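You operate a simulated robot arm through the tools that you are given. There is no shell and no other tool. Be economical: measure what you need, move in short steps, check, and stop when the job is done.

You run a simulated robot arm. Do the job below in one go: nothing can be reset, and whatever is moved stays where it is left.

TASK
Prove that the panel runs on mains alone.
Fine: lift both battery leads, acknowledge, press the lamp button, then push both leads back on.

It is judged by the outcome, as a careful person would: the job done as asked, and still so three seconds after it is handed in. It fails if anything else is knocked over, pushed out of place, dropped, spilled or broken.

THE ROBOT
A 6-joint arm with a two-finger parallel gripper, fixed in place. Base frame: the origin is at the foot of the arm, x ahead of it, y to its left, z up. Units: cm, degrees, N and s.
With the tool pointing down near the work surface it reaches from about 30 to 70 cm from the base axis. Its first joint turns from -166.0 to 166.0 degrees. Payload 4.1 kg.
The tool frame sits at the grasp point between the pads (the TCP): z along the fingers, y along the line on which they close. The tips reach 2.3 cm beyond it. Largest opening 9.4 cm; finger width 3.8, thickness 1; the body of the gripper, 5.4 by 9.6 cm, starts 3.9 cm behind the TCP.
Orientation is that of the tool frame in the base frame, as [roll, pitch, yaw] about the fixed x, y, z axes, in that order (R = Rz(yaw) Ry(pitch) Rx(roll)). With the fingers straight down and closing along the base's y, the tool's x points along the base's -x, its y along +y and its z along -z.

THE INTERFACE
- The arm moves only by the tool jog_arm. Its argument "commands" is a list of rows, each a list of 3 entries, a list of its own where there are three numbers: the shift along the tool's x, y, z in cm, then the turn, a rotation vector about the tool's x, y, z in degrees, then the gripper command, from -1 (shut) to 1 (fully open), values between in proportion. In form: [[[x, y, z], [rx, ry, rz], gripper], ...]. A call has 1 to 8 rows; each row is the pose to reach, as a shift and turn from the pose commanded when the call began, along the tool's axes at that moment. A row lasts 0.2 s, in which the tool goes at most 5 cm and 8.6 degrees; a call with a longer step from one row to the next is refused whole, and so is a gripper value outside its range. Where a pose cannot be reached the arm comes as near as it can. A force on the tool above 50 N (or 10 N above the force at the start of the call, whichever is more), or a blocked arm, ends the call early, and 0.2 s more pass. Each finger travels about 4.5 cm/s and halts on what it meets, pressing with about 40 N; the grip force reading is that of the motor and also rises with nothing between the fingers. The clock runs only during rows and for 0.2 s after the last one: add rows that repeat a pose to give the fingers time. The reply holds the time, the measured pose of the TCP, the force on the tool along the base axes, the opening and the grip force, in the units named above and with some noise, and new pictures: "show" is both (left out), scene, wrist or none.
- Cameras (640 x 400 px; columns grow to the right, rows downward): "scene" is fixed at [4.89, -64.98, 184.85]; the picture's right is [0.96, -0.28, 0.00], its down [-0.11, -0.38, -0.92] and it looks along [0.26, 0.88, -0.39] (base axes); focal length 370 px, centre (320, 200). "wrist" rides on the gripper at [8.6, 1.6, -7.4] in the tool frame; the picture's right is [-0.18, 0.98, 0.00], its down [-0.58, -0.11, -0.81] and it looks along [-0.79, -0.15, 0.59] (tool axes); focal length 243 px, centre (320, 200).
- slide_trunk(by): slides the trunk up (or, below 0, down) by that many cm; the arm rides with it, the base frame stays. It gives what a move gives, with no picture.
- pixel_to_xyz(camera, pixels): for up to 12 pixels [column, row] of the newest picture of that camera ("zoom" is the newest enlarged one), the place [x, y, z] in the base frame of the surface seen there, good to about 0.2 cm, but the place of the scene camera against the robot may be out by one fixed shift of up to 1.8 cm in any direction. No time passes.
- zoom(camera, box): a new picture of the part [left, top, right, bottom] of that camera's present view, enlarged. No time passes.
- job_done(): hands the job in; it is judged then, once.

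Work in short steps. Measure before you move; look again where a grasp or a placing could have gone wrong, and mend it. You have 80 turns and 170 pictures in all, those below and enlarged ones among them. Open the gripper and draw the arm clear of the work before you hand the job in, unless the task says otherwise; then end with one line.

The tools are called after "Emit:" as name(argument=value, ...) on one line, values as JSON. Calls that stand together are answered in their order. jog_arm: Moves the arm, as the interface text tells. Its arguments: {"type":"object","properties":{"commands":{"type":"array","items":{"type":"array"}},"show":{"type":"string","enum":["both","scene","wrist","none"]}},"required":["commands"]} The other tools are called the same way: slide_trunk (by) slides the trunk up or down; pixel_to_xyz (camera, pixels) gives the place of the surface under pixels of a picture; zoom (camera, box) takes an enlarged picture of a part of a camera's view; job_done () hands the job in.

At the start:

```text
time_s: 0.0
eef_pos: [14.18, 26.22, 139.58]
orientation: [-180.0, 0.1, 180.0]
contact_force: [-0.1, -0.3, 0.4]
gripper_width: 9.41
finger_force: 0.1
trunk travel left (down, up): [-52.5, 6.5]
```

scene: 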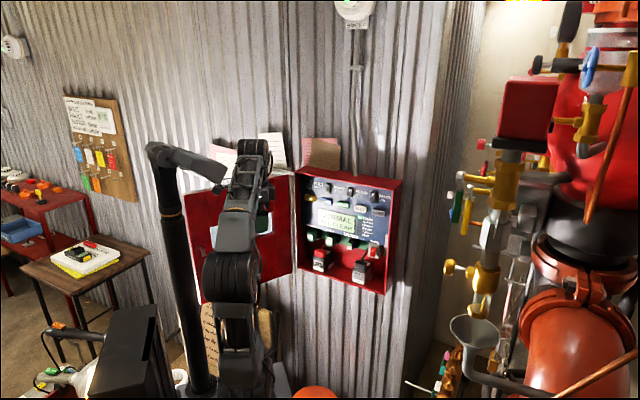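
wrist: 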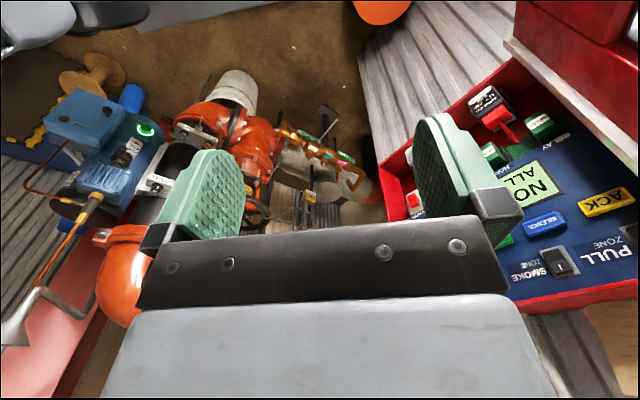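

The panel is at scene about (345,230); the arm partly covers its door. I zoom in on the panel and on nearby notes.

Emit:
zoom(camera="scene", box=[285, 155, 415, 300])

Emit:
zoom(camera="scene", box=[180, 120, 350, 230])

Emit:
zoom(camera="wrist", box=[380, 50, 640, 310])

Emit:
zoom(camera="scene", box=[180, 270, 330, 398])

```text
2.76 times, centred on (350, 228) of scene
```

zoom: 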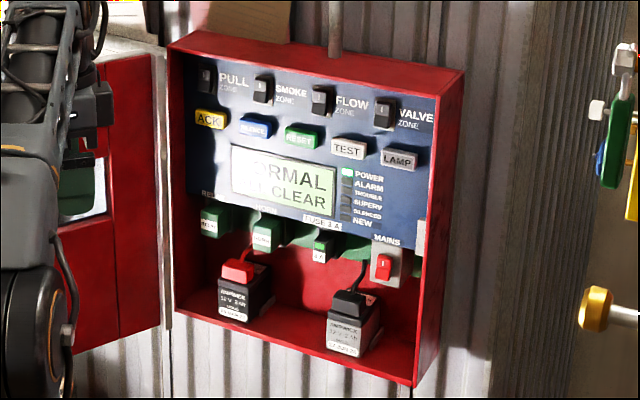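

```text
3.64 times, centred on (265, 175) of scene
```

zoom: 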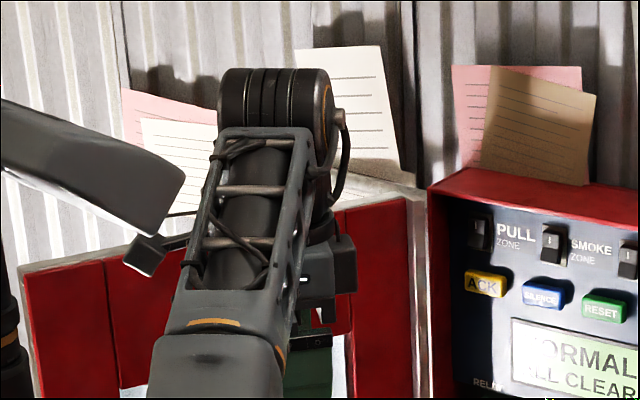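

```text
1.54 times, centred on (510, 180) of wrist
```

zoom: 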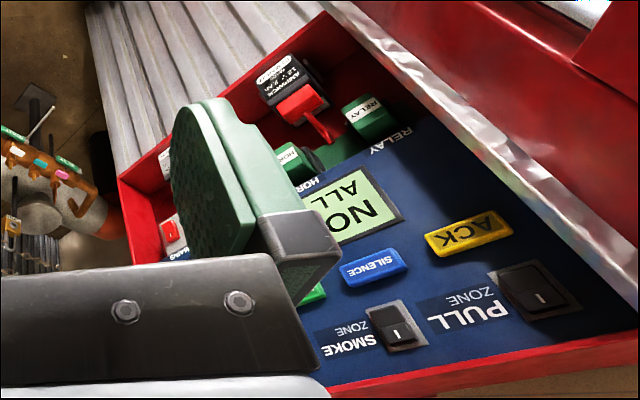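

```text
3.12 times, centred on (255, 334) of scene
```

zoom: 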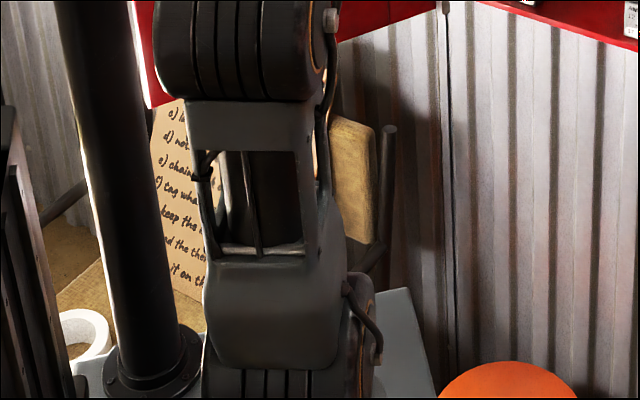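

Panel details are visible. I re-zoom on it so I can measure points with finer pixels.

Emit:
zoom(camera="scene", box=[290, 165, 405, 240])

Emit:
zoom(camera="scene", box=[295, 225, 400, 300])

Emit:
pixel_to_xyz(camera="scene", pixels=[[310, 199], [379, 213], [320, 253], [361, 265], [297, 172], [401, 179], [388, 291], [296, 263], [345, 205], [370, 238], [330, 227], [267, 240]])

```text
5.33 times, centred on (348, 202) of scene
```

zoom: 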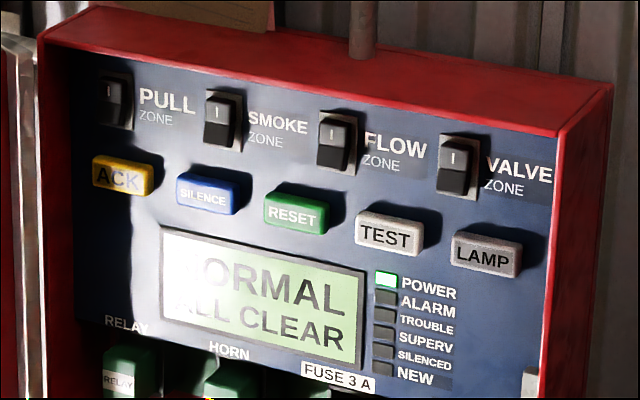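

```text
5.33 times, centred on (348, 262) of scene
```

zoom: 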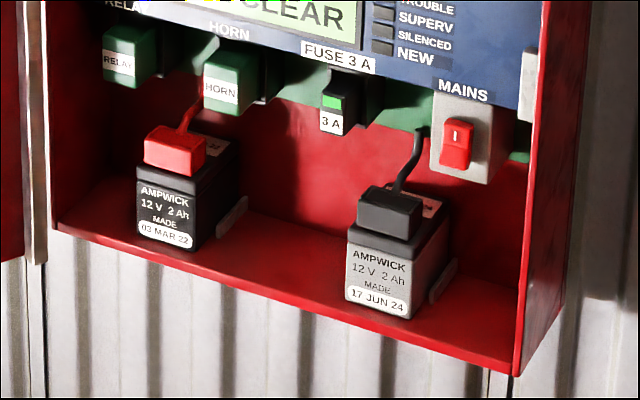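

```text
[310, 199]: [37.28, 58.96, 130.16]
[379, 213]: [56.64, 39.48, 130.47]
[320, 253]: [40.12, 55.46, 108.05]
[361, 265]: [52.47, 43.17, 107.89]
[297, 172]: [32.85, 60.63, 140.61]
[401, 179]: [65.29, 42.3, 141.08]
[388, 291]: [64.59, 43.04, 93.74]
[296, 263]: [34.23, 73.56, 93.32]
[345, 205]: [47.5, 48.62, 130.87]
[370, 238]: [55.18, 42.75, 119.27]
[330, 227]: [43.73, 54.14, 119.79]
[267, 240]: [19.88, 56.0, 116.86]
```

Panel face normal points along about (-0.71,-0.71) towards the base (ACK (37.3,59.0) to LAMP (56.6,39.5)), boots at z≈108. I first yaw the tool 45° so that it can then pitch up toward the panel.

Emit:
jog_arm(commands=[[[0, 0, 0], [0, 0, -8], 1], [[0, 0, 0], [0, 0, -16], 1], [[0, 0, 0], [0, 0, -24], 1], [[0, 0, 0], [0, 0, -32], 1], [[0, 0, 0], [0, 0, -40], 1], [[0, 0, 0], [0, 0, -45], 1]], show="none")

```text
time_s: 1.4
eef_pos: [14.06, 26.2, 139.61]
orientation: [180.0, 0.0, -134.8]
contact_force: [0.1, 0.0, 0.5]
gripper_width: 9.39
finger_force: 0.1
trunk travel left (down, up): [-52.5, 6.5]
```

Yaw is as planned. Now I pitch the tool up about its y axis, half of it first.

Emit:
jog_arm(commands=[[[0, 0, 0], [0, -8, 0], 1], [[0, 0, 0], [0, -16, 0], 1], [[0, 0, 0], [0, -24, 0], 1], [[0, 0, 0], [0, -32, 0], 1], [[0, 0, 0], [0, -40, 0], 1], [[0, 0, 0], [0, -45, 0], 1]])

```text
time_s: 2.8
eef_pos: [14.08, 26.1, 139.67]
orientation: [180.0, 45.2, -135.1]
contact_force: [-1.4, 0.1, 0.2]
gripper_width: 9.42
finger_force: 0.0
trunk travel left (down, up): [-52.5, 6.5]
```

scene: 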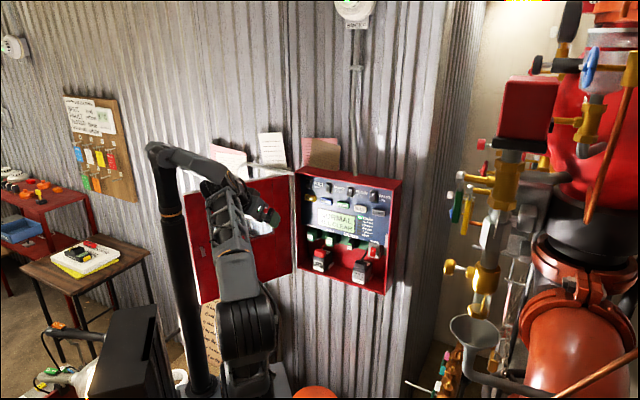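
wrist: 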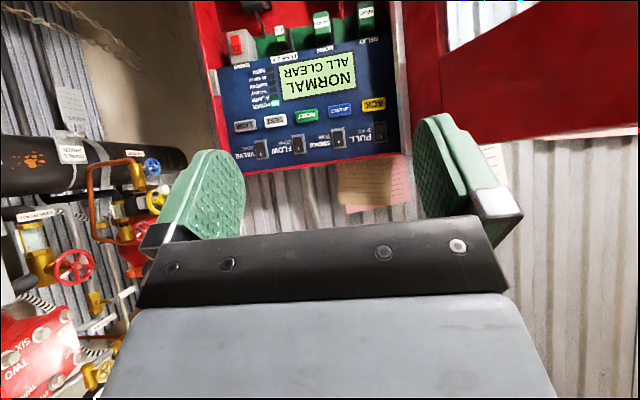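

The wrist camera would look upward with tool x down; I roll the tool 180° about its own axis so the camera ends up above the fingers, looking at the work.

Emit:
jog_arm(commands=[[[0, 0, 0], [0, 0, 8.5], 1], [[0, 0, 0], [0, 0, 17], 1], [[0, 0, 0], [0, 0, 25.5], 1], [[0, 0, 0], [0, 0, 34], 1], [[0, 0, 0], [0, 0, 42.5], 1], [[0, 0, 0], [0, 0, 51], 1], [[0, 0, 0], [0, 0, 59.5], 1], [[0, 0, 0], [0, 0, 68], 1]], show="none")

Emit:
jog_arm(commands=[[[0, 0, 0], [0, 0, 8.5], 1], [[0, 0, 0], [0, 0, 17], 1], [[0, 0, 0], [0, 0, 25.5], 1], [[0, 0, 0], [0, 0, 34], 1], [[0, 0, 0], [0, 0, 42.5], 1], [[0, 0, 0], [0, 0, 51], 1], [[0, 0, 0], [0, 0, 59.5], 1], [[0, 0, 0], [0, 0, 68], 1]], show="none")

Emit:
jog_arm(commands=[[[0, 0, 0], [0, 0, 8.5], 1], [[0, 0, 0], [0, 0, 17], 1], [[0, 0, 0], [0, 0, 25.5], 1], [[0, 0, 0], [0, 0, 34], 1], [[0, 0, 0], [0, 0, 42.5], 1], [[0, 0, 0], [0, 0, 44], 1]])

```text
time_s: 4.6
eef_pos: [14.06, 26.19, 139.57]
orientation: [137.1, 15.3, 150.9]
contact_force: [0.8, 1.0, 0.2]
gripper_width: 9.41
finger_force: 0.0
trunk travel left (down, up): [-52.5, 6.5]
```

```text
time_s: 6.4
eef_pos: [17.05, 25.59, 140.2]
orientation: [145.4, -30.5, 98.8]
contact_force: [-0.3, 0.2, 0.1]
gripper_width: 9.42
finger_force: 0.1
out of reach, approached as far as the arm can: row 8
trunk travel left (down, up): [-52.5, 6.5]
```

```text
time_s: 7.8
eef_pos: [25.88, 17.66, 139.76]
orientation: [-179.9, -44.9, 45.5]
contact_force: [-0.4, 0.5, 0.5]
gripper_width: 9.41
finger_force: 0.1
out of reach, approached as far as the arm can: row 1, 2, 3, 4, 5, 6
trunk travel left (down, up): [-52.5, 6.5]
```

scene: 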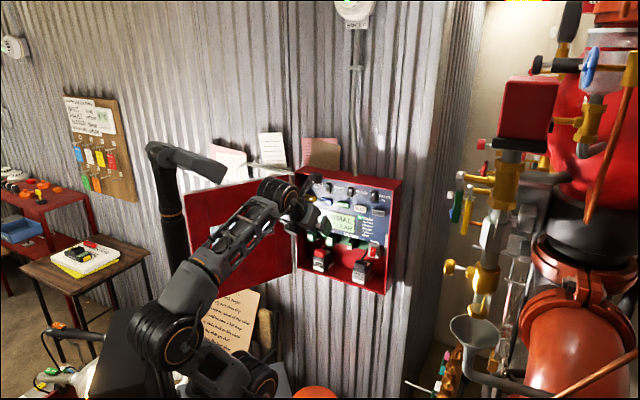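
wrist: 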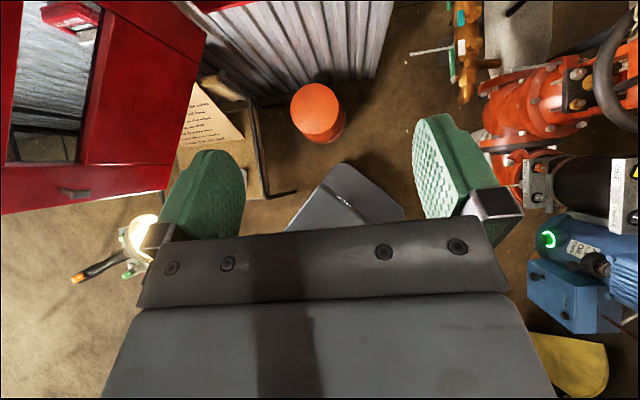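

Orientation is now right (camera above), with the position pulled to (25.9,17.7). A handwritten note is visible at scene (228,325); I read it.

Emit:
zoom(camera="scene", box=[195, 280, 275, 360])

Emit:
zoom(camera="wrist", box=[160, 70, 260, 170])

```text
5.00 times, centred on (235, 320) of scene
```

zoom: 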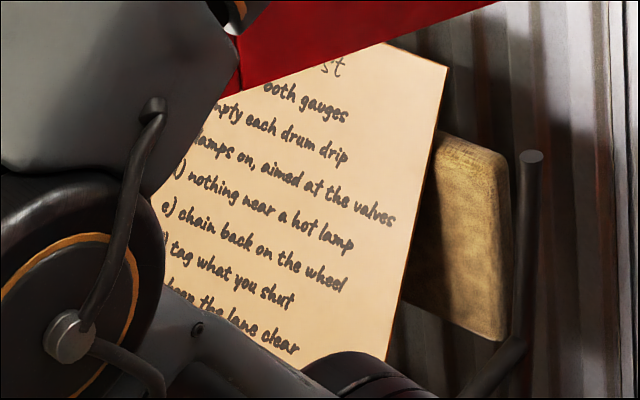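

```text
4.00 times, centred on (210, 120) of wrist
```

zoom: 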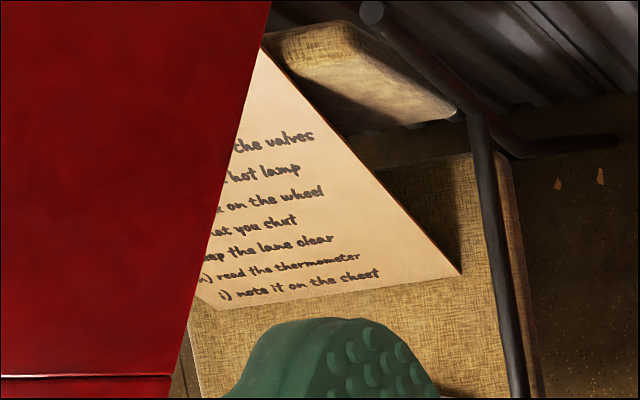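

That note concerns something else. I move the tool forward 12 cm toward the panel, in the current tilt, and see where the commanded pose lies.

Emit:
jog_arm(commands=[[[3, 0, 3], [0, 0, 0], 1], [[6, 0, 6], [0, 0, 0], 1], [[8.5, 0, 8.5], [0, 0, 0], 1], [[8.5, 0, 8.5], [0, 0, 0], 1]], show="none")

```text
time_s: 8.8
eef_pos: [34.86, 25.01, 139.79]
orientation: [-180.0, -45.0, 45.2]
contact_force: [0.0, -0.3, -0.5]
gripper_width: 9.4
finger_force: 0.0
out of reach, approached as far as the arm can: row 1, 2, 3, 4
trunk travel left (down, up): [-52.5, 6.5]
```

Now at f≈42. I pitch up 45° to horizontal while staying clear of the panel.

Emit:
jog_arm(commands=[[[0, 0, 0], [0, 8, 0], 1], [[0, 0, 0], [0, 16, 0], 1], [[0, 0, 0], [0, 24, 0], 1], [[0, 0, 0], [0, 32, 0], 1], [[0, 0, 0], [0, 40, 0], 1], [[0, 0, 0], [0, 45, 0], 1], [[0, 0, 0], [0, 45, 0], 1]])

```text
time_s: 10.4
eef_pos: [34.82, 25.14, 139.68]
orientation: [178.7, -88.4, 47.2]
contact_force: [-0.2, 0.4, 0.0]
gripper_width: 9.42
finger_force: 0.0
out of reach, approached as far as the arm can: row 6, 7
trunk travel left (down, up): [-52.5, 6.5]
```

scene: 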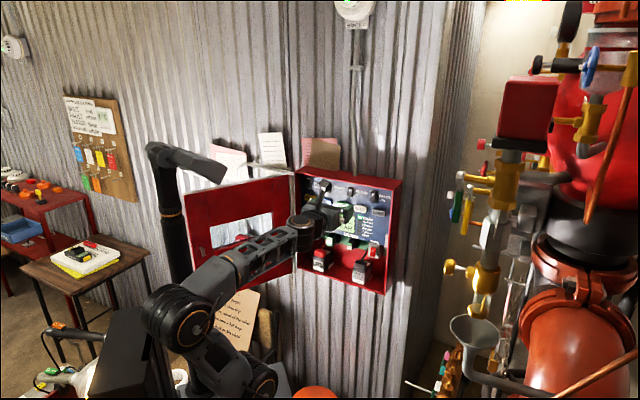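
wrist: 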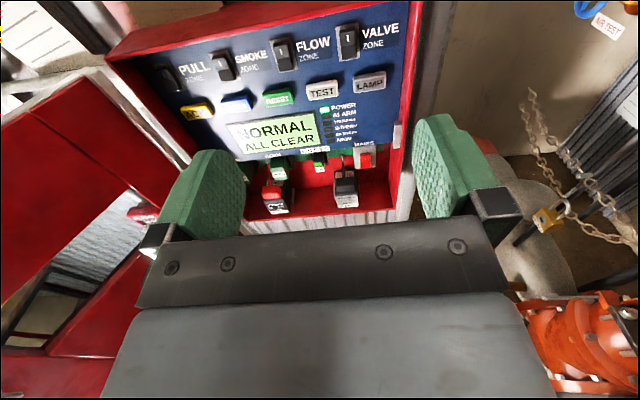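

Great view now, the tool is horizontal. I zoom into the wrist view at the batteries (268,195)/(345,185) and measure points free of the scene camera's shift.

Emit:
zoom(camera="wrist", box=[240, 135, 400, 225])

Emit:
pixel_to_xyz(camera="wrist", pixels=[[195, 112], [371, 82], [235, 103], [270, 190], [344, 176], [110, 55], [403, 130], [285, 130], [346, 186], [340, 70], [395, 200], [364, 158]])

Emit:
pixel_to_xyz(camera="scene", pixels=[[379, 213], [361, 265], [320, 253]])

```text
4.00 times, centred on (320, 180) of wrist
```

zoom: 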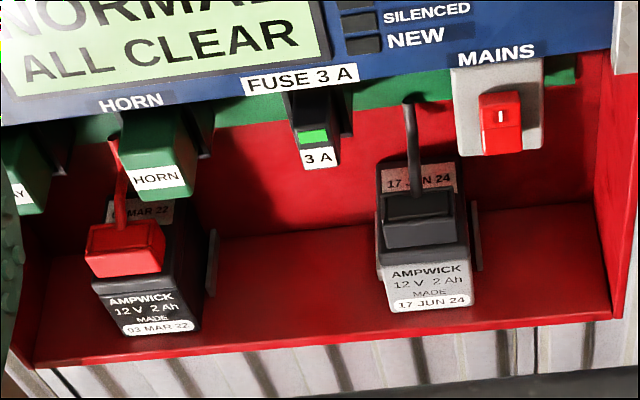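

```text
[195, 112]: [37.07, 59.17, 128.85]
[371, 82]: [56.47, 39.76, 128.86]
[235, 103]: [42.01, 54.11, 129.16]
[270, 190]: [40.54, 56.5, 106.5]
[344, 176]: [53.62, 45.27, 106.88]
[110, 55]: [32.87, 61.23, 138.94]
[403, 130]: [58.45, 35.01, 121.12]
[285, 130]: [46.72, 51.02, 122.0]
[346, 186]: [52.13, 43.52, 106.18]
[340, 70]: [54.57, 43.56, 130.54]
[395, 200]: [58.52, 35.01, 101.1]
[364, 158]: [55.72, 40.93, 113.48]
```

```text
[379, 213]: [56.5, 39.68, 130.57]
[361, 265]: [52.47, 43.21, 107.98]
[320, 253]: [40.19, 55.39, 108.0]
```

I measure the boots, battery tops and the HORN module edges from the zoom.

Emit:
pixel_to_xyz(camera="zoom", pixels=[[92, 258], [162, 249], [94, 274], [162, 266], [387, 227], [453, 220], [388, 244], [454, 238], [420, 205], [125, 235], [145, 198], [184, 192]])

Emit:
pixel_to_xyz(camera="zoom", pixels=[[100, 290], [190, 280], [382, 258], [466, 249], [125, 222], [420, 192], [409, 150], [413, 110], [410, 100], [122, 190], [30, 212], [20, 362]])

```text
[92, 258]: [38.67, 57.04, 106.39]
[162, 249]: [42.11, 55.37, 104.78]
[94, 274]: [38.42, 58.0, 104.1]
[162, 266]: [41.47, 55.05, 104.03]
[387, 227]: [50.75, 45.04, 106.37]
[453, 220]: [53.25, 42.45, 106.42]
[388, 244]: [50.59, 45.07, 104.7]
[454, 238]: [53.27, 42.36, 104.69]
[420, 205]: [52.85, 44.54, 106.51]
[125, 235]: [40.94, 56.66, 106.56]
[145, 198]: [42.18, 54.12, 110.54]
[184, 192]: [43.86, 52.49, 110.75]
```

```text
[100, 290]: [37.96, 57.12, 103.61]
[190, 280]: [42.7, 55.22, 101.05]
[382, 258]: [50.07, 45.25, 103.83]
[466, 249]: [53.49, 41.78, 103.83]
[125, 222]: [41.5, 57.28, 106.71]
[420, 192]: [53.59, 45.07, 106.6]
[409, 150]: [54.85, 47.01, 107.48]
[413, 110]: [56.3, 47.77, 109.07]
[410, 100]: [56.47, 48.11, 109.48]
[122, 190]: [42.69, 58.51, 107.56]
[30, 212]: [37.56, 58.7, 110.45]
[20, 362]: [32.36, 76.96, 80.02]
```

Black boot: u≈4.0–7.6, front f≈67.7, z 104.3–106.6 (f along (.707,.707), u to the right); red boot u≈-13..-9.6, HORN bottom at z≈110.5. I lower the tool to z≈107, staying at f≈42, aligned with the black boot.

Emit:
jog_arm(commands=[[[-4.7, 0, 0], [0, 0, 0], 0.5], [[-9.4, 0, 0], [0, 0, 0], 0.5], [[-14.1, 0, 0], [0, 0, 0], 0.5], [[-18.8, 0, 0], [0, 0, 0], 0.5], [[-23.5, 0, 0], [0, 0, 0], 0.5], [[-28, -0.5, 0], [0, 0, 0], 0.4], [[-32.5, -1, 0], [0, 0, 0], 0.4], [[-32.5, -1, 0], [0, 0, 0], 0.4]])

```text
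time_s: 12.2
eef_pos: [40.6, 25.39, 106.99]
orientation: [-97.4, -89.9, -37.1]
contact_force: [-0.4, -0.3, -0.1]
gripper_width: 6.59
finger_force: 0.1
out of reach, approached as far as the arm can: row 4, 5, 6, 7, 8
trunk travel left (down, up): [-52.5, 6.5]
```

scene: 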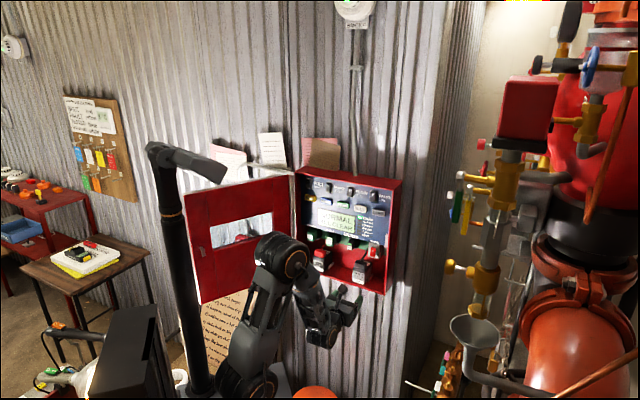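
wrist: 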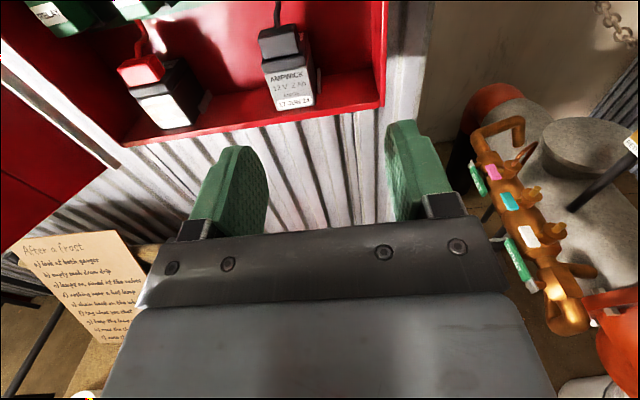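

Orientation is good; the TCP is at f=46.7, u=10.8, z=107.0. I shift to u≈5.8 and forward to f≈61, short of the panel, with a smaller opening.

Emit:
jog_arm(commands=[[[0, -2.5, 3], [0, 0, 0], 0.4], [[-0.3, -4.9, 6], [0, 0, 0], 0.4], [[-0.6, -4.9, 10], [0, 0, 0], 0.4], [[-0.6, -4.9, 14], [0, 0, 0], 0.4], [[-0.6, -4.9, 14], [0, 0, 0], 0.4]])

```text
time_s: 13.4
eef_pos: [50.47, 34.1, 107.08]
orientation: [-177.6, -89.7, 44.9]
contact_force: [0.6, -0.4, -1.0]
gripper_width: 6.57
finger_force: 0.1
out of reach, approached as far as the arm can: row 1, 2, 3, 4, 5
trunk travel left (down, up): [-52.5, 6.5]
```

scene: 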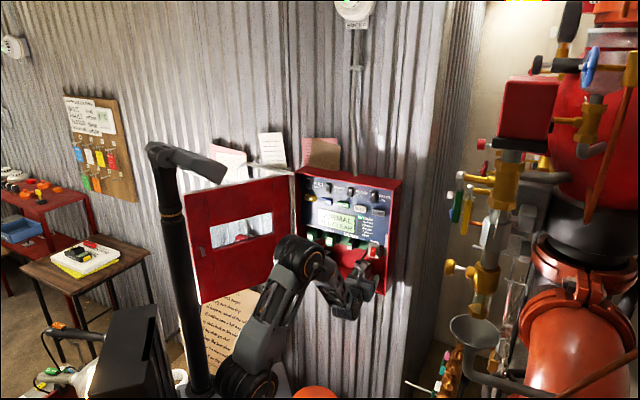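
wrist: 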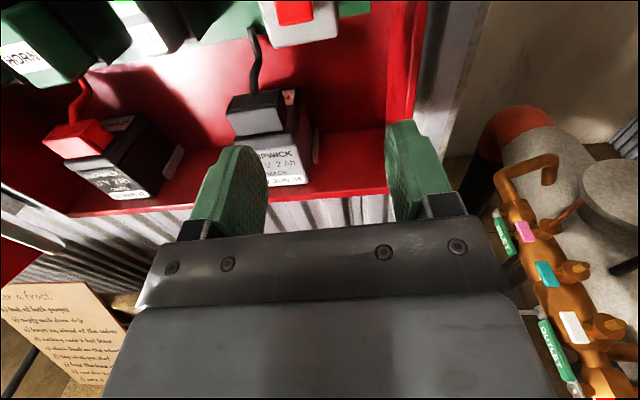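

The TCP stays at u≈11.6: a wrist joint limit blocks moving left in this roll. Before changing roll, I use this close view to measure the boots again, as the camera is near.

Emit:
pixel_to_xyz(camera="wrist", pixels=[[230, 112], [283, 103], [232, 132], [282, 124], [255, 97], [268, 92], [48, 136], [100, 130], [52, 154], [105, 146], [70, 122], [95, 118]])

Emit:
zoom(camera="wrist", box=[0, 0, 320, 200])

```text
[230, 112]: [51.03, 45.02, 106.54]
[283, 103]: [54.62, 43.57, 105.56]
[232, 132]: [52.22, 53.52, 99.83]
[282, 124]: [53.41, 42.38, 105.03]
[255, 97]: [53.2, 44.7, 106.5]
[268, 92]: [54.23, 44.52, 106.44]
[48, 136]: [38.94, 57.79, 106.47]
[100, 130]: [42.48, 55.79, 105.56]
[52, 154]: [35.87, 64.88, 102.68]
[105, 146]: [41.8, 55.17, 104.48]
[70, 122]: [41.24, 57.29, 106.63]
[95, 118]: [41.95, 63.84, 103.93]
```

```text
2.00 times, centred on (160, 100) of wrist
```

zoom: 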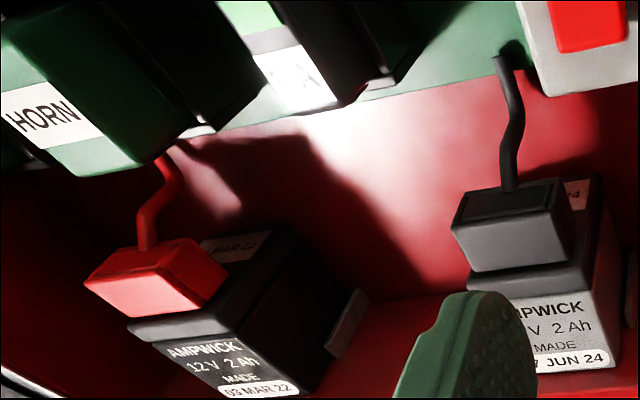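

Boots confirmed (black u≈4.1–7.7, red u≈-13.2..-9.5, tops 106.6). I back off 14 cm and begin rolling -180° so the camera goes underneath, away from the joint limit.

Emit:
jog_arm(commands=[[[0, 0, -4.5], [0, 0, 0], 0.4], [[0, 0, -9], [0, 0, 0], 0.4], [[0, 0, -14], [0, 0, -8], 0.4], [[0, 0, -14], [0, 0, -16], 0.4], [[0, 0, -14], [0, 0, -24], 0.4], [[0, 0, -14], [0, 0, -32], 0.4], [[0, 0, -14], [0, 0, -40], 0.4], [[0, 0, -14], [0, 0, -45], 0.4]], show="none")

Emit:
jog_arm(commands=[[[0, 0, 0], [0, 0, -8.5], 0.4], [[0, 0, 0], [0, 0, -17], 0.4], [[0, 0, 0], [0, 0, -25.5], 0.4], [[0, 0, 0], [0, 0, -34], 0.4], [[0, 0, 0], [0, 0, -42.5], 0.4], [[0, 0, 0], [0, 0, -51], 0.4], [[0, 0, 0], [0, 0, -59.5], 0.4], [[0, 0, 0], [0, 0, -67.5], 0.4]], show="none")

Emit:
jog_arm(commands=[[[0, 0, 0], [0, 0, -8.5], 0.4], [[0, 0, 0], [0, 0, -17], 0.4], [[0, 0, 0], [0, 0, -25.5], 0.4], [[0, 0, 0], [0, 0, -34], 0.4], [[0, 0, 0], [0, 0, -42.5], 0.4], [[0, 0, 0], [0, 0, -51], 0.4], [[0, 0, 0], [0, 0, -59.5], 0.4], [[0, 0, 0], [0, 0, -67.5], 0.4]])

```text
time_s: 15.2
eef_pos: [41.0, 24.66, 107.1]
orientation: [90.0, -44.8, 135.0]
contact_force: [-0.1, -0.4, -0.5]
gripper_width: 6.57
finger_force: 0.0
out of reach, approached as far as the arm can: row 1, 3, 4, 5, 6, 7, 8
trunk travel left (down, up): [-52.5, 6.5]
```

```text
time_s: 17.0
eef_pos: [40.97, 24.64, 107.2]
orientation: [90.0, 22.6, 135.0]
contact_force: [-0.7, 0.6, 0.3]
gripper_width: 6.58
finger_force: 0.2
trunk travel left (down, up): [-52.5, 6.5]
```

```text
time_s: 18.8
eef_pos: [41.88, 23.9, 108.26]
orientation: [108.7, 89.5, 154.0]
contact_force: [-0.1, -1.1, -0.6]
gripper_width: 6.57
finger_force: 0.0
out of reach, approached as far as the arm can: row 8
trunk travel left (down, up): [-52.5, 6.5]
```

scene: 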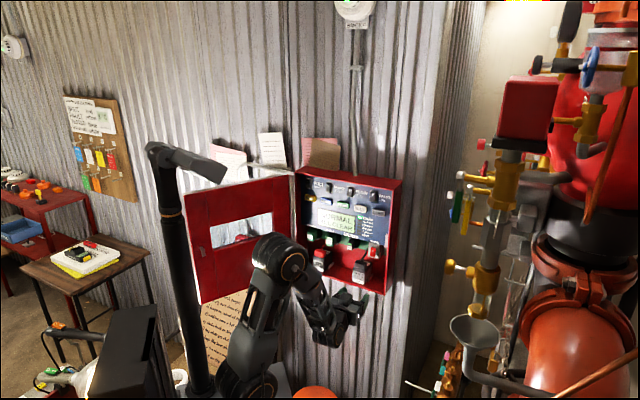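
wrist: 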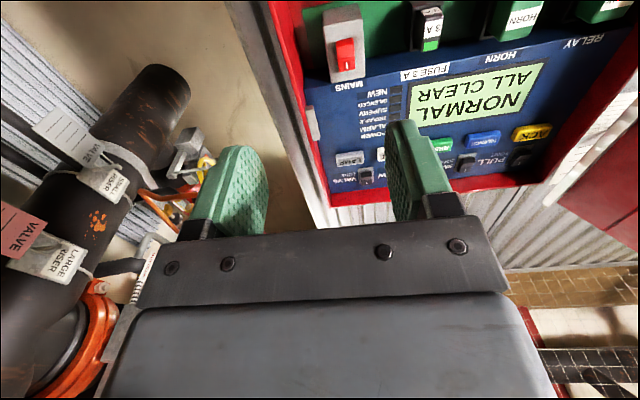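

Camera-down roll reached, only short at this low azimuth. I move left 6.8 cm to u≈5.9 (tool +y), down about 2 cm, and forward to f≈58.

Emit:
jog_arm(commands=[[[0, 2.3, 0], [0, 0, 0], 0.4], [[0.5, 4.6, 0], [0, 0, 0], 0.4], [[1, 6.8, 3], [0, 0, 0], 0.4], [[1.5, 6.8, 7], [0, 0, 0], 0.4], [[2, 6.8, 11], [0, 0, 0], 0.4], [[2, 6.8, 11], [0, 0, 0], 0.4]])

```text
time_s: 20.2
eef_pos: [48.83, 32.78, 106.93]
orientation: [142.5, 89.7, -170.7]
contact_force: [0.4, 0.2, 0.5]
gripper_width: 6.61
finger_force: 0.1
out of reach, approached as far as the arm can: row 1, 2, 3, 4, 5, 6
trunk travel left (down, up): [-52.5, 6.5]
```

scene: 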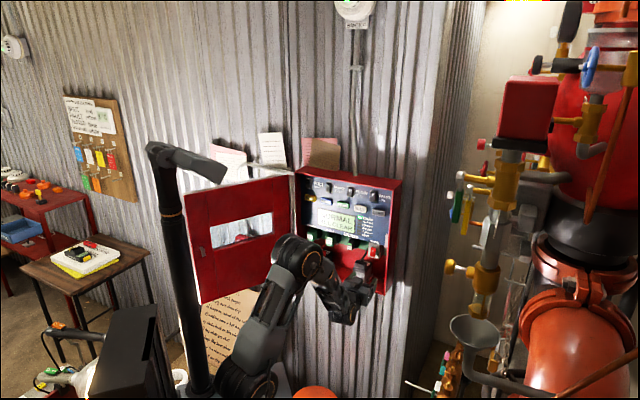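
wrist: 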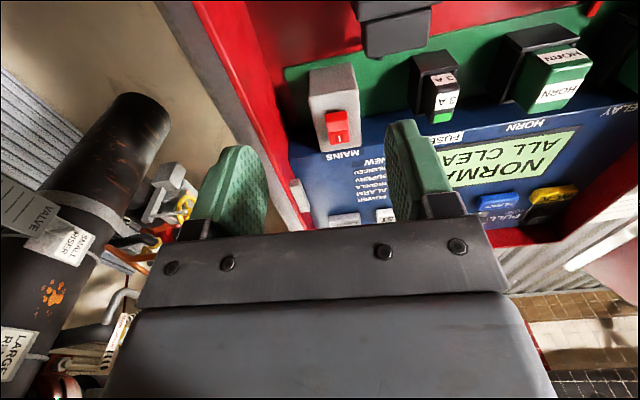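

Still held near azimuth 34° – a wrist configuration issue with heading vs. arm direction. I back off and pitch the tool down 45°, then swing left, to unwind the wrist.

Emit:
jog_arm(commands=[[[0, 0, -4.5], [0, 0, 0], 0.4], [[0, 0, -9], [0, 0, 0], 0.4], [[0, 0, -12], [0, 8, 0], 0.4], [[0, 0, -12], [0, 16, 0], 0.4], [[0, 0, -12], [0, 24, 0], 0.4], [[0, 0, -12], [0, 32, 0], 0.4], [[0, 0, -12], [0, 40, 0], 0.4], [[0, 0, -12], [0, 45, 0], 0.4]], show="none")

Emit:
jog_arm(commands=[[[0, 3, 0], [0, 0, 0], 0.4], [[0, 6, 0], [0, 0, 0], 0.4], [[0, 9, 0], [0, 0, 0], 0.4], [[0, 12, 0], [0, 0, 0], 0.4], [[0, 15, 0], [0, 0, 0], 0.4], [[0, 18, 0], [0, 0, 0], 0.4], [[0, 18, 0], [0, 0, 0], 0.4]])

```text
time_s: 22.0
eef_pos: [40.1, 24.02, 106.78]
orientation: [-179.9, 45.0, -135.1]
contact_force: [-0.1, -0.9, 0.0]
gripper_width: 6.59
finger_force: 0.0
out of reach, approached as far as the arm can: row 1, 2, 3, 4
trunk travel left (down, up): [-52.5, 6.5]
```

```text
time_s: 23.6
eef_pos: [27.25, 36.82, 106.82]
orientation: [-179.9, 45.0, -135.0]
contact_force: [0.6, -0.5, 0.6]
gripper_width: 6.59
finger_force: 0.0
out of reach, approached as far as the arm can: row 3
trunk travel left (down, up): [-52.5, 6.5]
```

scene: 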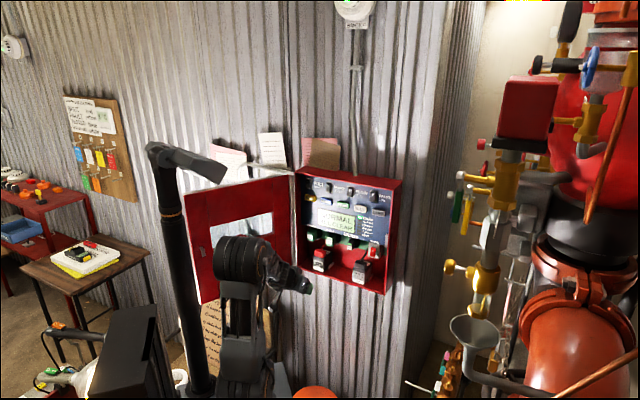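
wrist: 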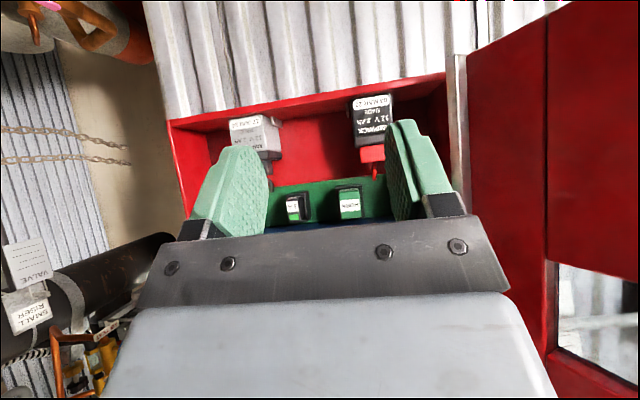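

Unwound: f=45.3, u=-6.8. Now I pitch up 45° to horizontal here.

Emit:
jog_arm(commands=[[[0, 0, 0], [0, -8, 0], 0.4], [[0, 0, 0], [0, -16, 0], 0.4], [[0, 0, 0], [0, -24, 0], 0.4], [[0, 0, 0], [0, -32, 0], 0.4], [[0, 0, 0], [0, -40, 0], 0.4], [[0, 0, 0], [0, -45, 0], 0.4], [[0, 0, 0], [0, -45, 0], 0.4]])

```text
time_s: 25.2
eef_pos: [27.4, 36.72, 106.78]
orientation: [19.6, 89.9, 64.8]
contact_force: [-0.2, 0.0, 0.5]
gripper_width: 6.57
finger_force: 0.0
trunk travel left (down, up): [-52.5, 6.5]
```

scene: 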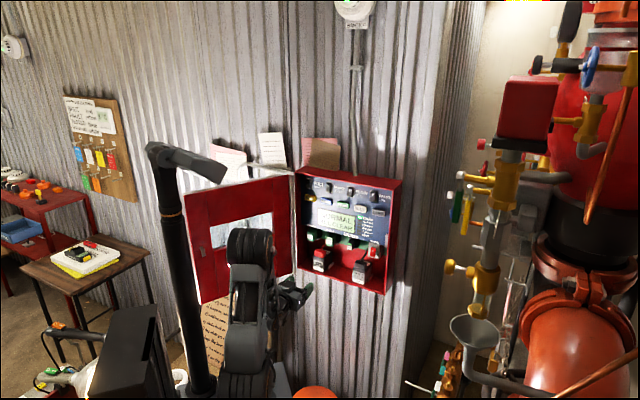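
wrist: 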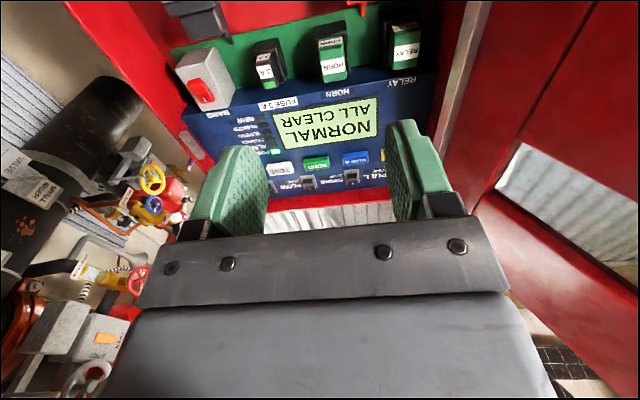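

Horizontal and reachable now. I start with the red lead: shift left to u≈-11.4 and forward to f≈60 at z≈106.3.

Emit:
jog_arm(commands=[[[0.2, 2.4, 2], [0, 0, 0], 0.4], [[0.5, 4.8, 4], [0, 0, 0], 0.4], [[0.5, 4.8, 8], [0, 0, 0], 0.4], [[0.5, 4.8, 12], [0, 0, 0], 0.4], [[0.5, 4.8, 15], [0, 0, 0], 0.4], [[0.5, 4.8, 15], [0, 0, 0], 0.4]])

```text
time_s: 26.6
eef_pos: [34.35, 50.93, 106.42]
orientation: [-135.4, 90.0, -90.3]
contact_force: [0.5, 0.2, 0.4]
gripper_width: 6.61
finger_force: 0.0
trunk travel left (down, up): [-52.5, 6.5]
```

scene: 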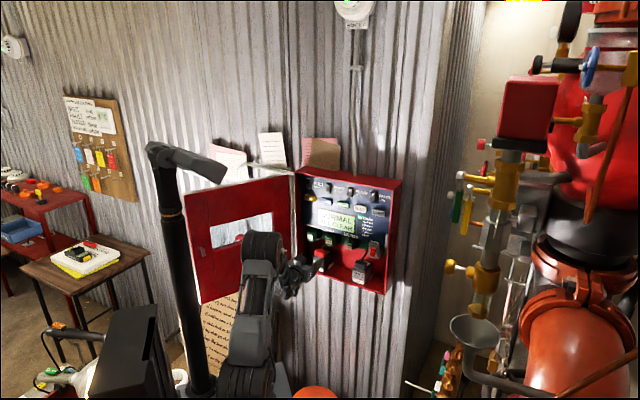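
wrist: 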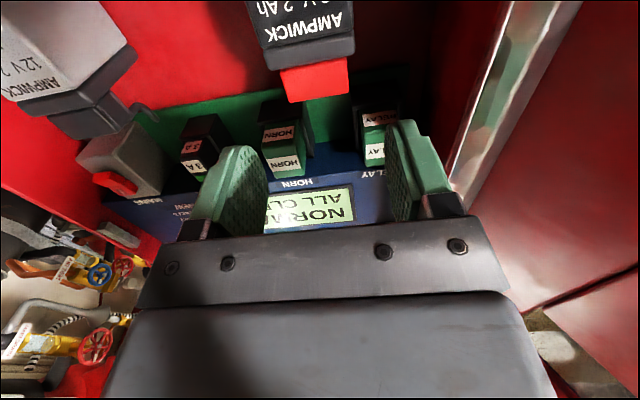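

Boot visible at (315,82). I measure its corners to align before closing in.

Emit:
pixel_to_xyz(camera="wrist", pixels=[[284, 74], [345, 62], [294, 100], [346, 92], [315, 82], [260, 30], [350, 25], [290, 165], [267, 135], [375, 150]])

Emit:
zoom(camera="wrist", box=[220, 0, 420, 130])

```text
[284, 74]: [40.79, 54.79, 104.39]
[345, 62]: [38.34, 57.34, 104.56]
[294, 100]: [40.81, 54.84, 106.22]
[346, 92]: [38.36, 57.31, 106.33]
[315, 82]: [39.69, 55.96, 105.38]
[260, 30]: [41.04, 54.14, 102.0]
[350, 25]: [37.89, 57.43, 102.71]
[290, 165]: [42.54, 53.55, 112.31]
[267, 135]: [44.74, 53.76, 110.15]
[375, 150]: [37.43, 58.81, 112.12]
```

```text
3.08 times, centred on (320, 65) of wrist
```

zoom: 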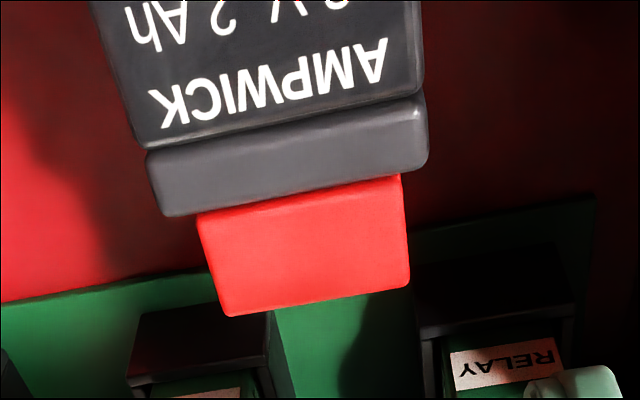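

Boot centre u≈-11.65, front f≈67.6, z 104.3–106.4; TCP u=-11.7, z=106.4 is well aligned, lower finger edge ≈104.5. I advance 7 cm with fingers open.

Emit:
jog_arm(commands=[[[0, 0, 2.5], [0, 0, 0], 0.4], [[0, 0, 5], [0, 0, 0], 0.4], [[0, 0, 7], [0, 0, 0], 0.4], [[0, 0, 7], [0, 0, 0], 0.4]])

```text
time_s: 27.6
eef_pos: [39.58, 55.8, 106.16]
orientation: [49.5, 90.0, 94.5]
contact_force: [0.5, 0.1, -0.4]
gripper_width: 6.56
finger_force: 0.1
trunk travel left (down, up): [-52.5, 6.5]
```

scene: 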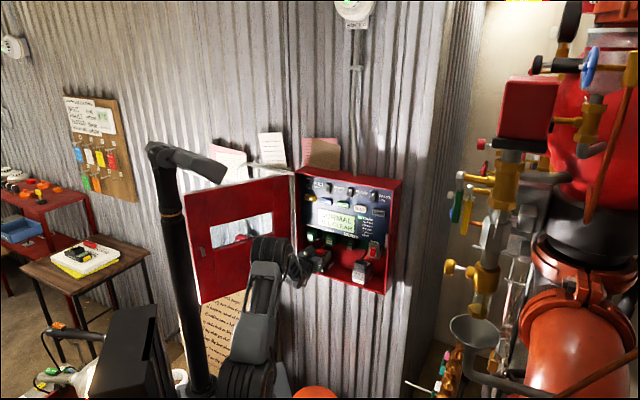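
wrist: 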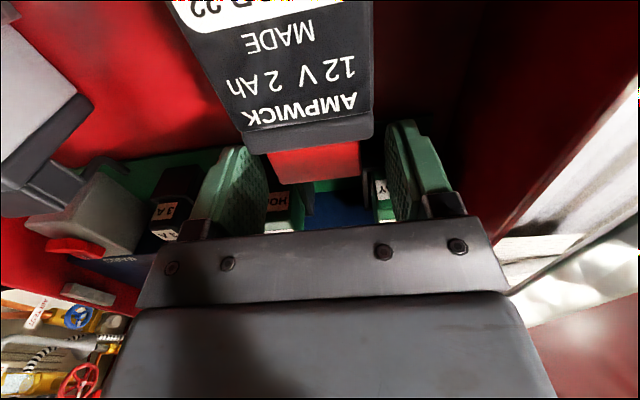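

Fingers straddle the boot. I raise 0.3 cm for battery clearance and close.

Emit:
jog_arm(commands=[[[-0.3, 0, 0.2], [0, 0, 0], 0.4], [[-0.3, 0, 0.2], [0, 0, 0], -0.4], [[-0.3, 0, 0.2], [0, 0, 0], -1], [[-0.3, 0, 0.2], [0, 0, 0], -1], [[-0.3, 0, 0.2], [0, 0, 0], -1]], show="wrist")

```text
time_s: 28.8
eef_pos: [39.68, 55.91, 106.63]
orientation: [-11.2, 89.9, 33.8]
contact_force: [1.0, 0.2, 0.3]
gripper_width: 4.02
finger_force: 44.6
trunk travel left (down, up): [-52.5, 6.5]
```

wrist: 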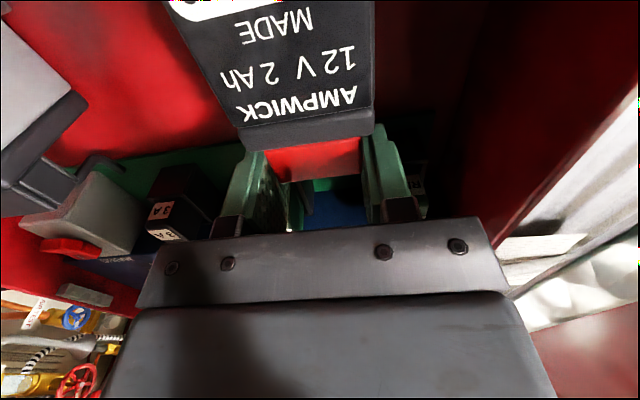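

Gripped at 4.0 cm. I lift slowly straight up (tool -x) 1.5 cm and check force.

Emit:
jog_arm(commands=[[[-0.4, 0, 0], [0, 0, 0], -1], [[-0.8, 0, 0], [0, 0, 0], -1], [[-1.2, 0, 0], [0, 0, 0], -1], [[-1.6, 0, 0], [0, 0, 0], -1], [[-1.6, 0, 0], [0, 0, 0], -1]])

```text
time_s: 30.0
eef_pos: [39.65, 56.0, 108.19]
orientation: [48.3, 90.0, 93.3]
contact_force: [2.6, 3.8, 1.0]
gripper_width: 4.02
finger_force: 45.9
trunk travel left (down, up): [-52.5, 6.5]
```

scene: 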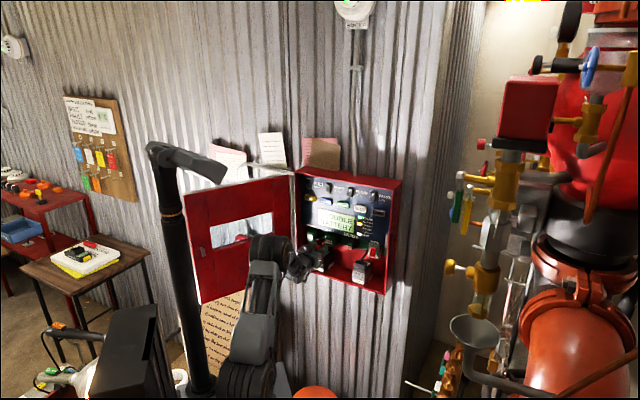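
wrist: 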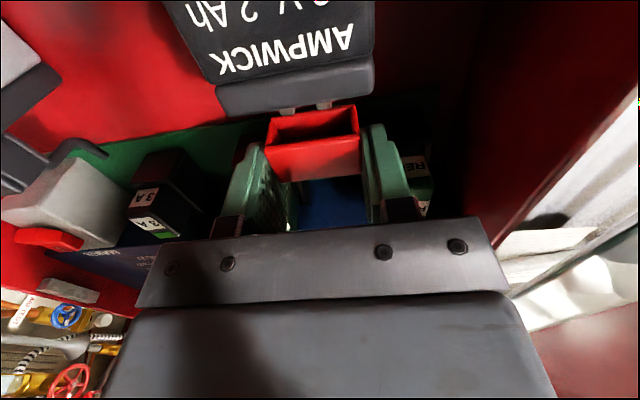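

The boot is off its posts (283,112) and display reads TROUBLE BATTERY. I open just a little to see whether the lead stays up by itself.

Emit:
jog_arm(commands=[[[0, 0, 0], [0, 0, 0], 0.05], [[0, 0, 0], [0, 0, 0], 0.05], [[0, 0, 0], [0, 0, 0], 0.05], [[0, 0, 0], [0, 0, 0], 0.05]])

```text
time_s: 31.0
eef_pos: [39.77, 55.83, 108.3]
orientation: [-87.9, 89.9, -42.9]
contact_force: [0.1, -0.4, 0.2]
gripper_width: 4.96
finger_force: 0.1
trunk travel left (down, up): [-52.5, 6.5]
```

scene: 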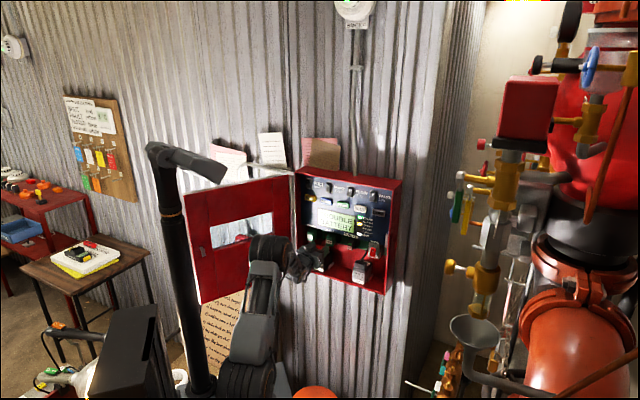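
wrist: 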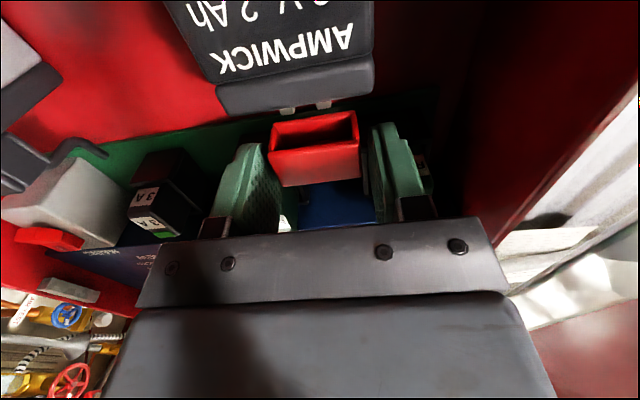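

The lead stays up on its own. I retreat straight back 12 cm with the fingers just clear.

Emit:
jog_arm(commands=[[[0, 0, -1.5], [0, 0, 0], 0.15], [[0, 0, -4], [0, 0, 0], 0.15], [[0, 0, -8], [0, 0, 0], 0.15], [[0, 0, -12], [0, 0, 0], 0.15], [[0, 0, -12], [0, 0, 0], 0.15]])

```text
time_s: 32.2
eef_pos: [31.27, 47.4, 108.23]
orientation: [-35.7, 90.0, 9.3]
contact_force: [0.2, -0.8, -0.3]
gripper_width: 5.39
finger_force: 0.0
trunk travel left (down, up): [-52.5, 6.5]
```

scene: 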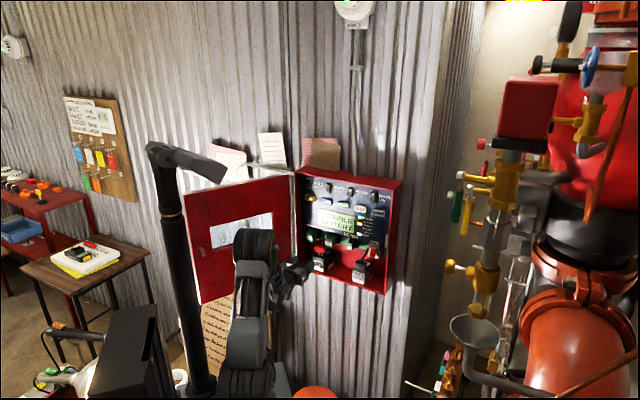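
wrist: 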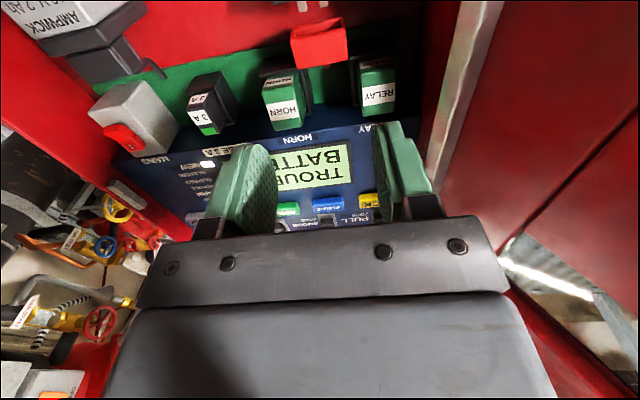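

Now shift right to the black boot: u≈5.9 (tool -y 17.3), down 1.8, at f≈57.

Emit:
jog_arm(commands=[[[0.3, -3.5, 0], [0, 0, 0], 0.4], [[0.7, -7, 0], [0, 0, 0], 0.4], [[1, -10.5, 0], [0, 0, 0], 0.4], [[1.4, -14, 0], [0, 0, 0], 0.4], [[1.8, -17.3, 0], [0, 0, 0], 0.4], [[1.8, -17.3, 2], [0, 0, 0], 0.4], [[1.8, -17.3, 2], [0, 0, 0], 0.4]])

```text
time_s: 33.8
eef_pos: [44.79, 36.54, 106.31]
orientation: [65.5, 89.9, 110.5]
contact_force: [-0.2, -0.9, -0.7]
gripper_width: 6.59
finger_force: 0.1
trunk travel left (down, up): [-52.5, 6.5]
```

scene: 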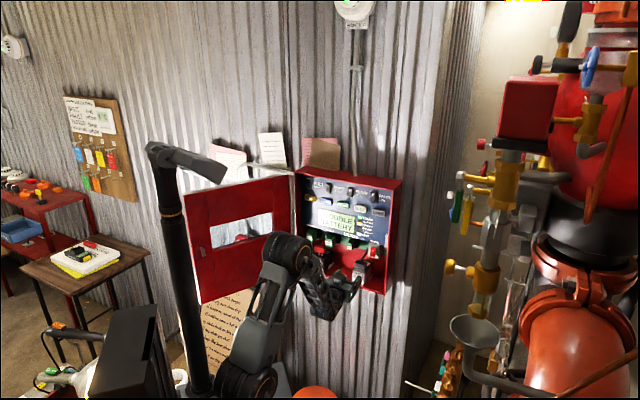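
wrist: 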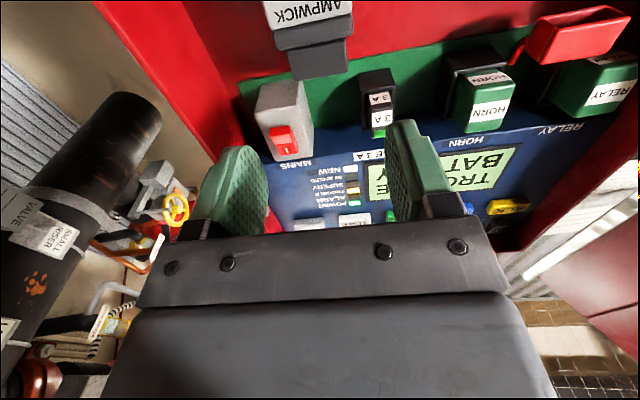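

Reached f=57.5, u=5.8. I measure the black boot corners at (290–346, 45–78) and the MAINS module, which lies close by.

Emit:
pixel_to_xyz(camera="wrist", pixels=[[290, 54], [344, 43], [296, 77], [345, 68], [320, 62], [285, 152], [258, 100], [312, 110], [375, 72], [284, 135]])

```text
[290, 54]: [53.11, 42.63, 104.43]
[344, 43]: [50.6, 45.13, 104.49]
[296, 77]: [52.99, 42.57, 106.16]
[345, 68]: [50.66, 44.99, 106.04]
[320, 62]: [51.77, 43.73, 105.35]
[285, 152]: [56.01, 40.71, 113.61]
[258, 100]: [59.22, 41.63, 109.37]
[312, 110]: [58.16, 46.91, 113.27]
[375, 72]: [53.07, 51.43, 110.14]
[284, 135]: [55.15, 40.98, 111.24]
```

Boot centre u≈5.65, front f≈67.65. I advance 10 cm in two stages with fingers open 6.6.

Emit:
jog_arm(commands=[[[-0.1, 0.15, 3.5], [0, 0, 0], 0.4], [[-0.1, 0.15, 6.5], [0, 0, 0], 0.4], [[-0.1, 0.15, 8.5], [0, 0, 0], 0.4], [[-0.1, 0.15, 10.1], [0, 0, 0], 0.4], [[-0.1, 0.15, 10.1], [0, 0, 0], 0.4]], show="wrist")

```text
time_s: 35.0
eef_pos: [51.91, 43.76, 106.61]
orientation: [-178.5, 90.0, -133.7]
contact_force: [-0.6, 1.1, 0.4]
gripper_width: 6.54
finger_force: 0.1
trunk travel left (down, up): [-52.5, 6.5]
```

wrist: 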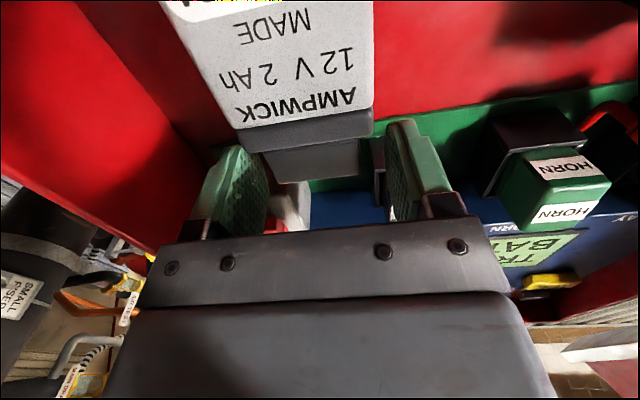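

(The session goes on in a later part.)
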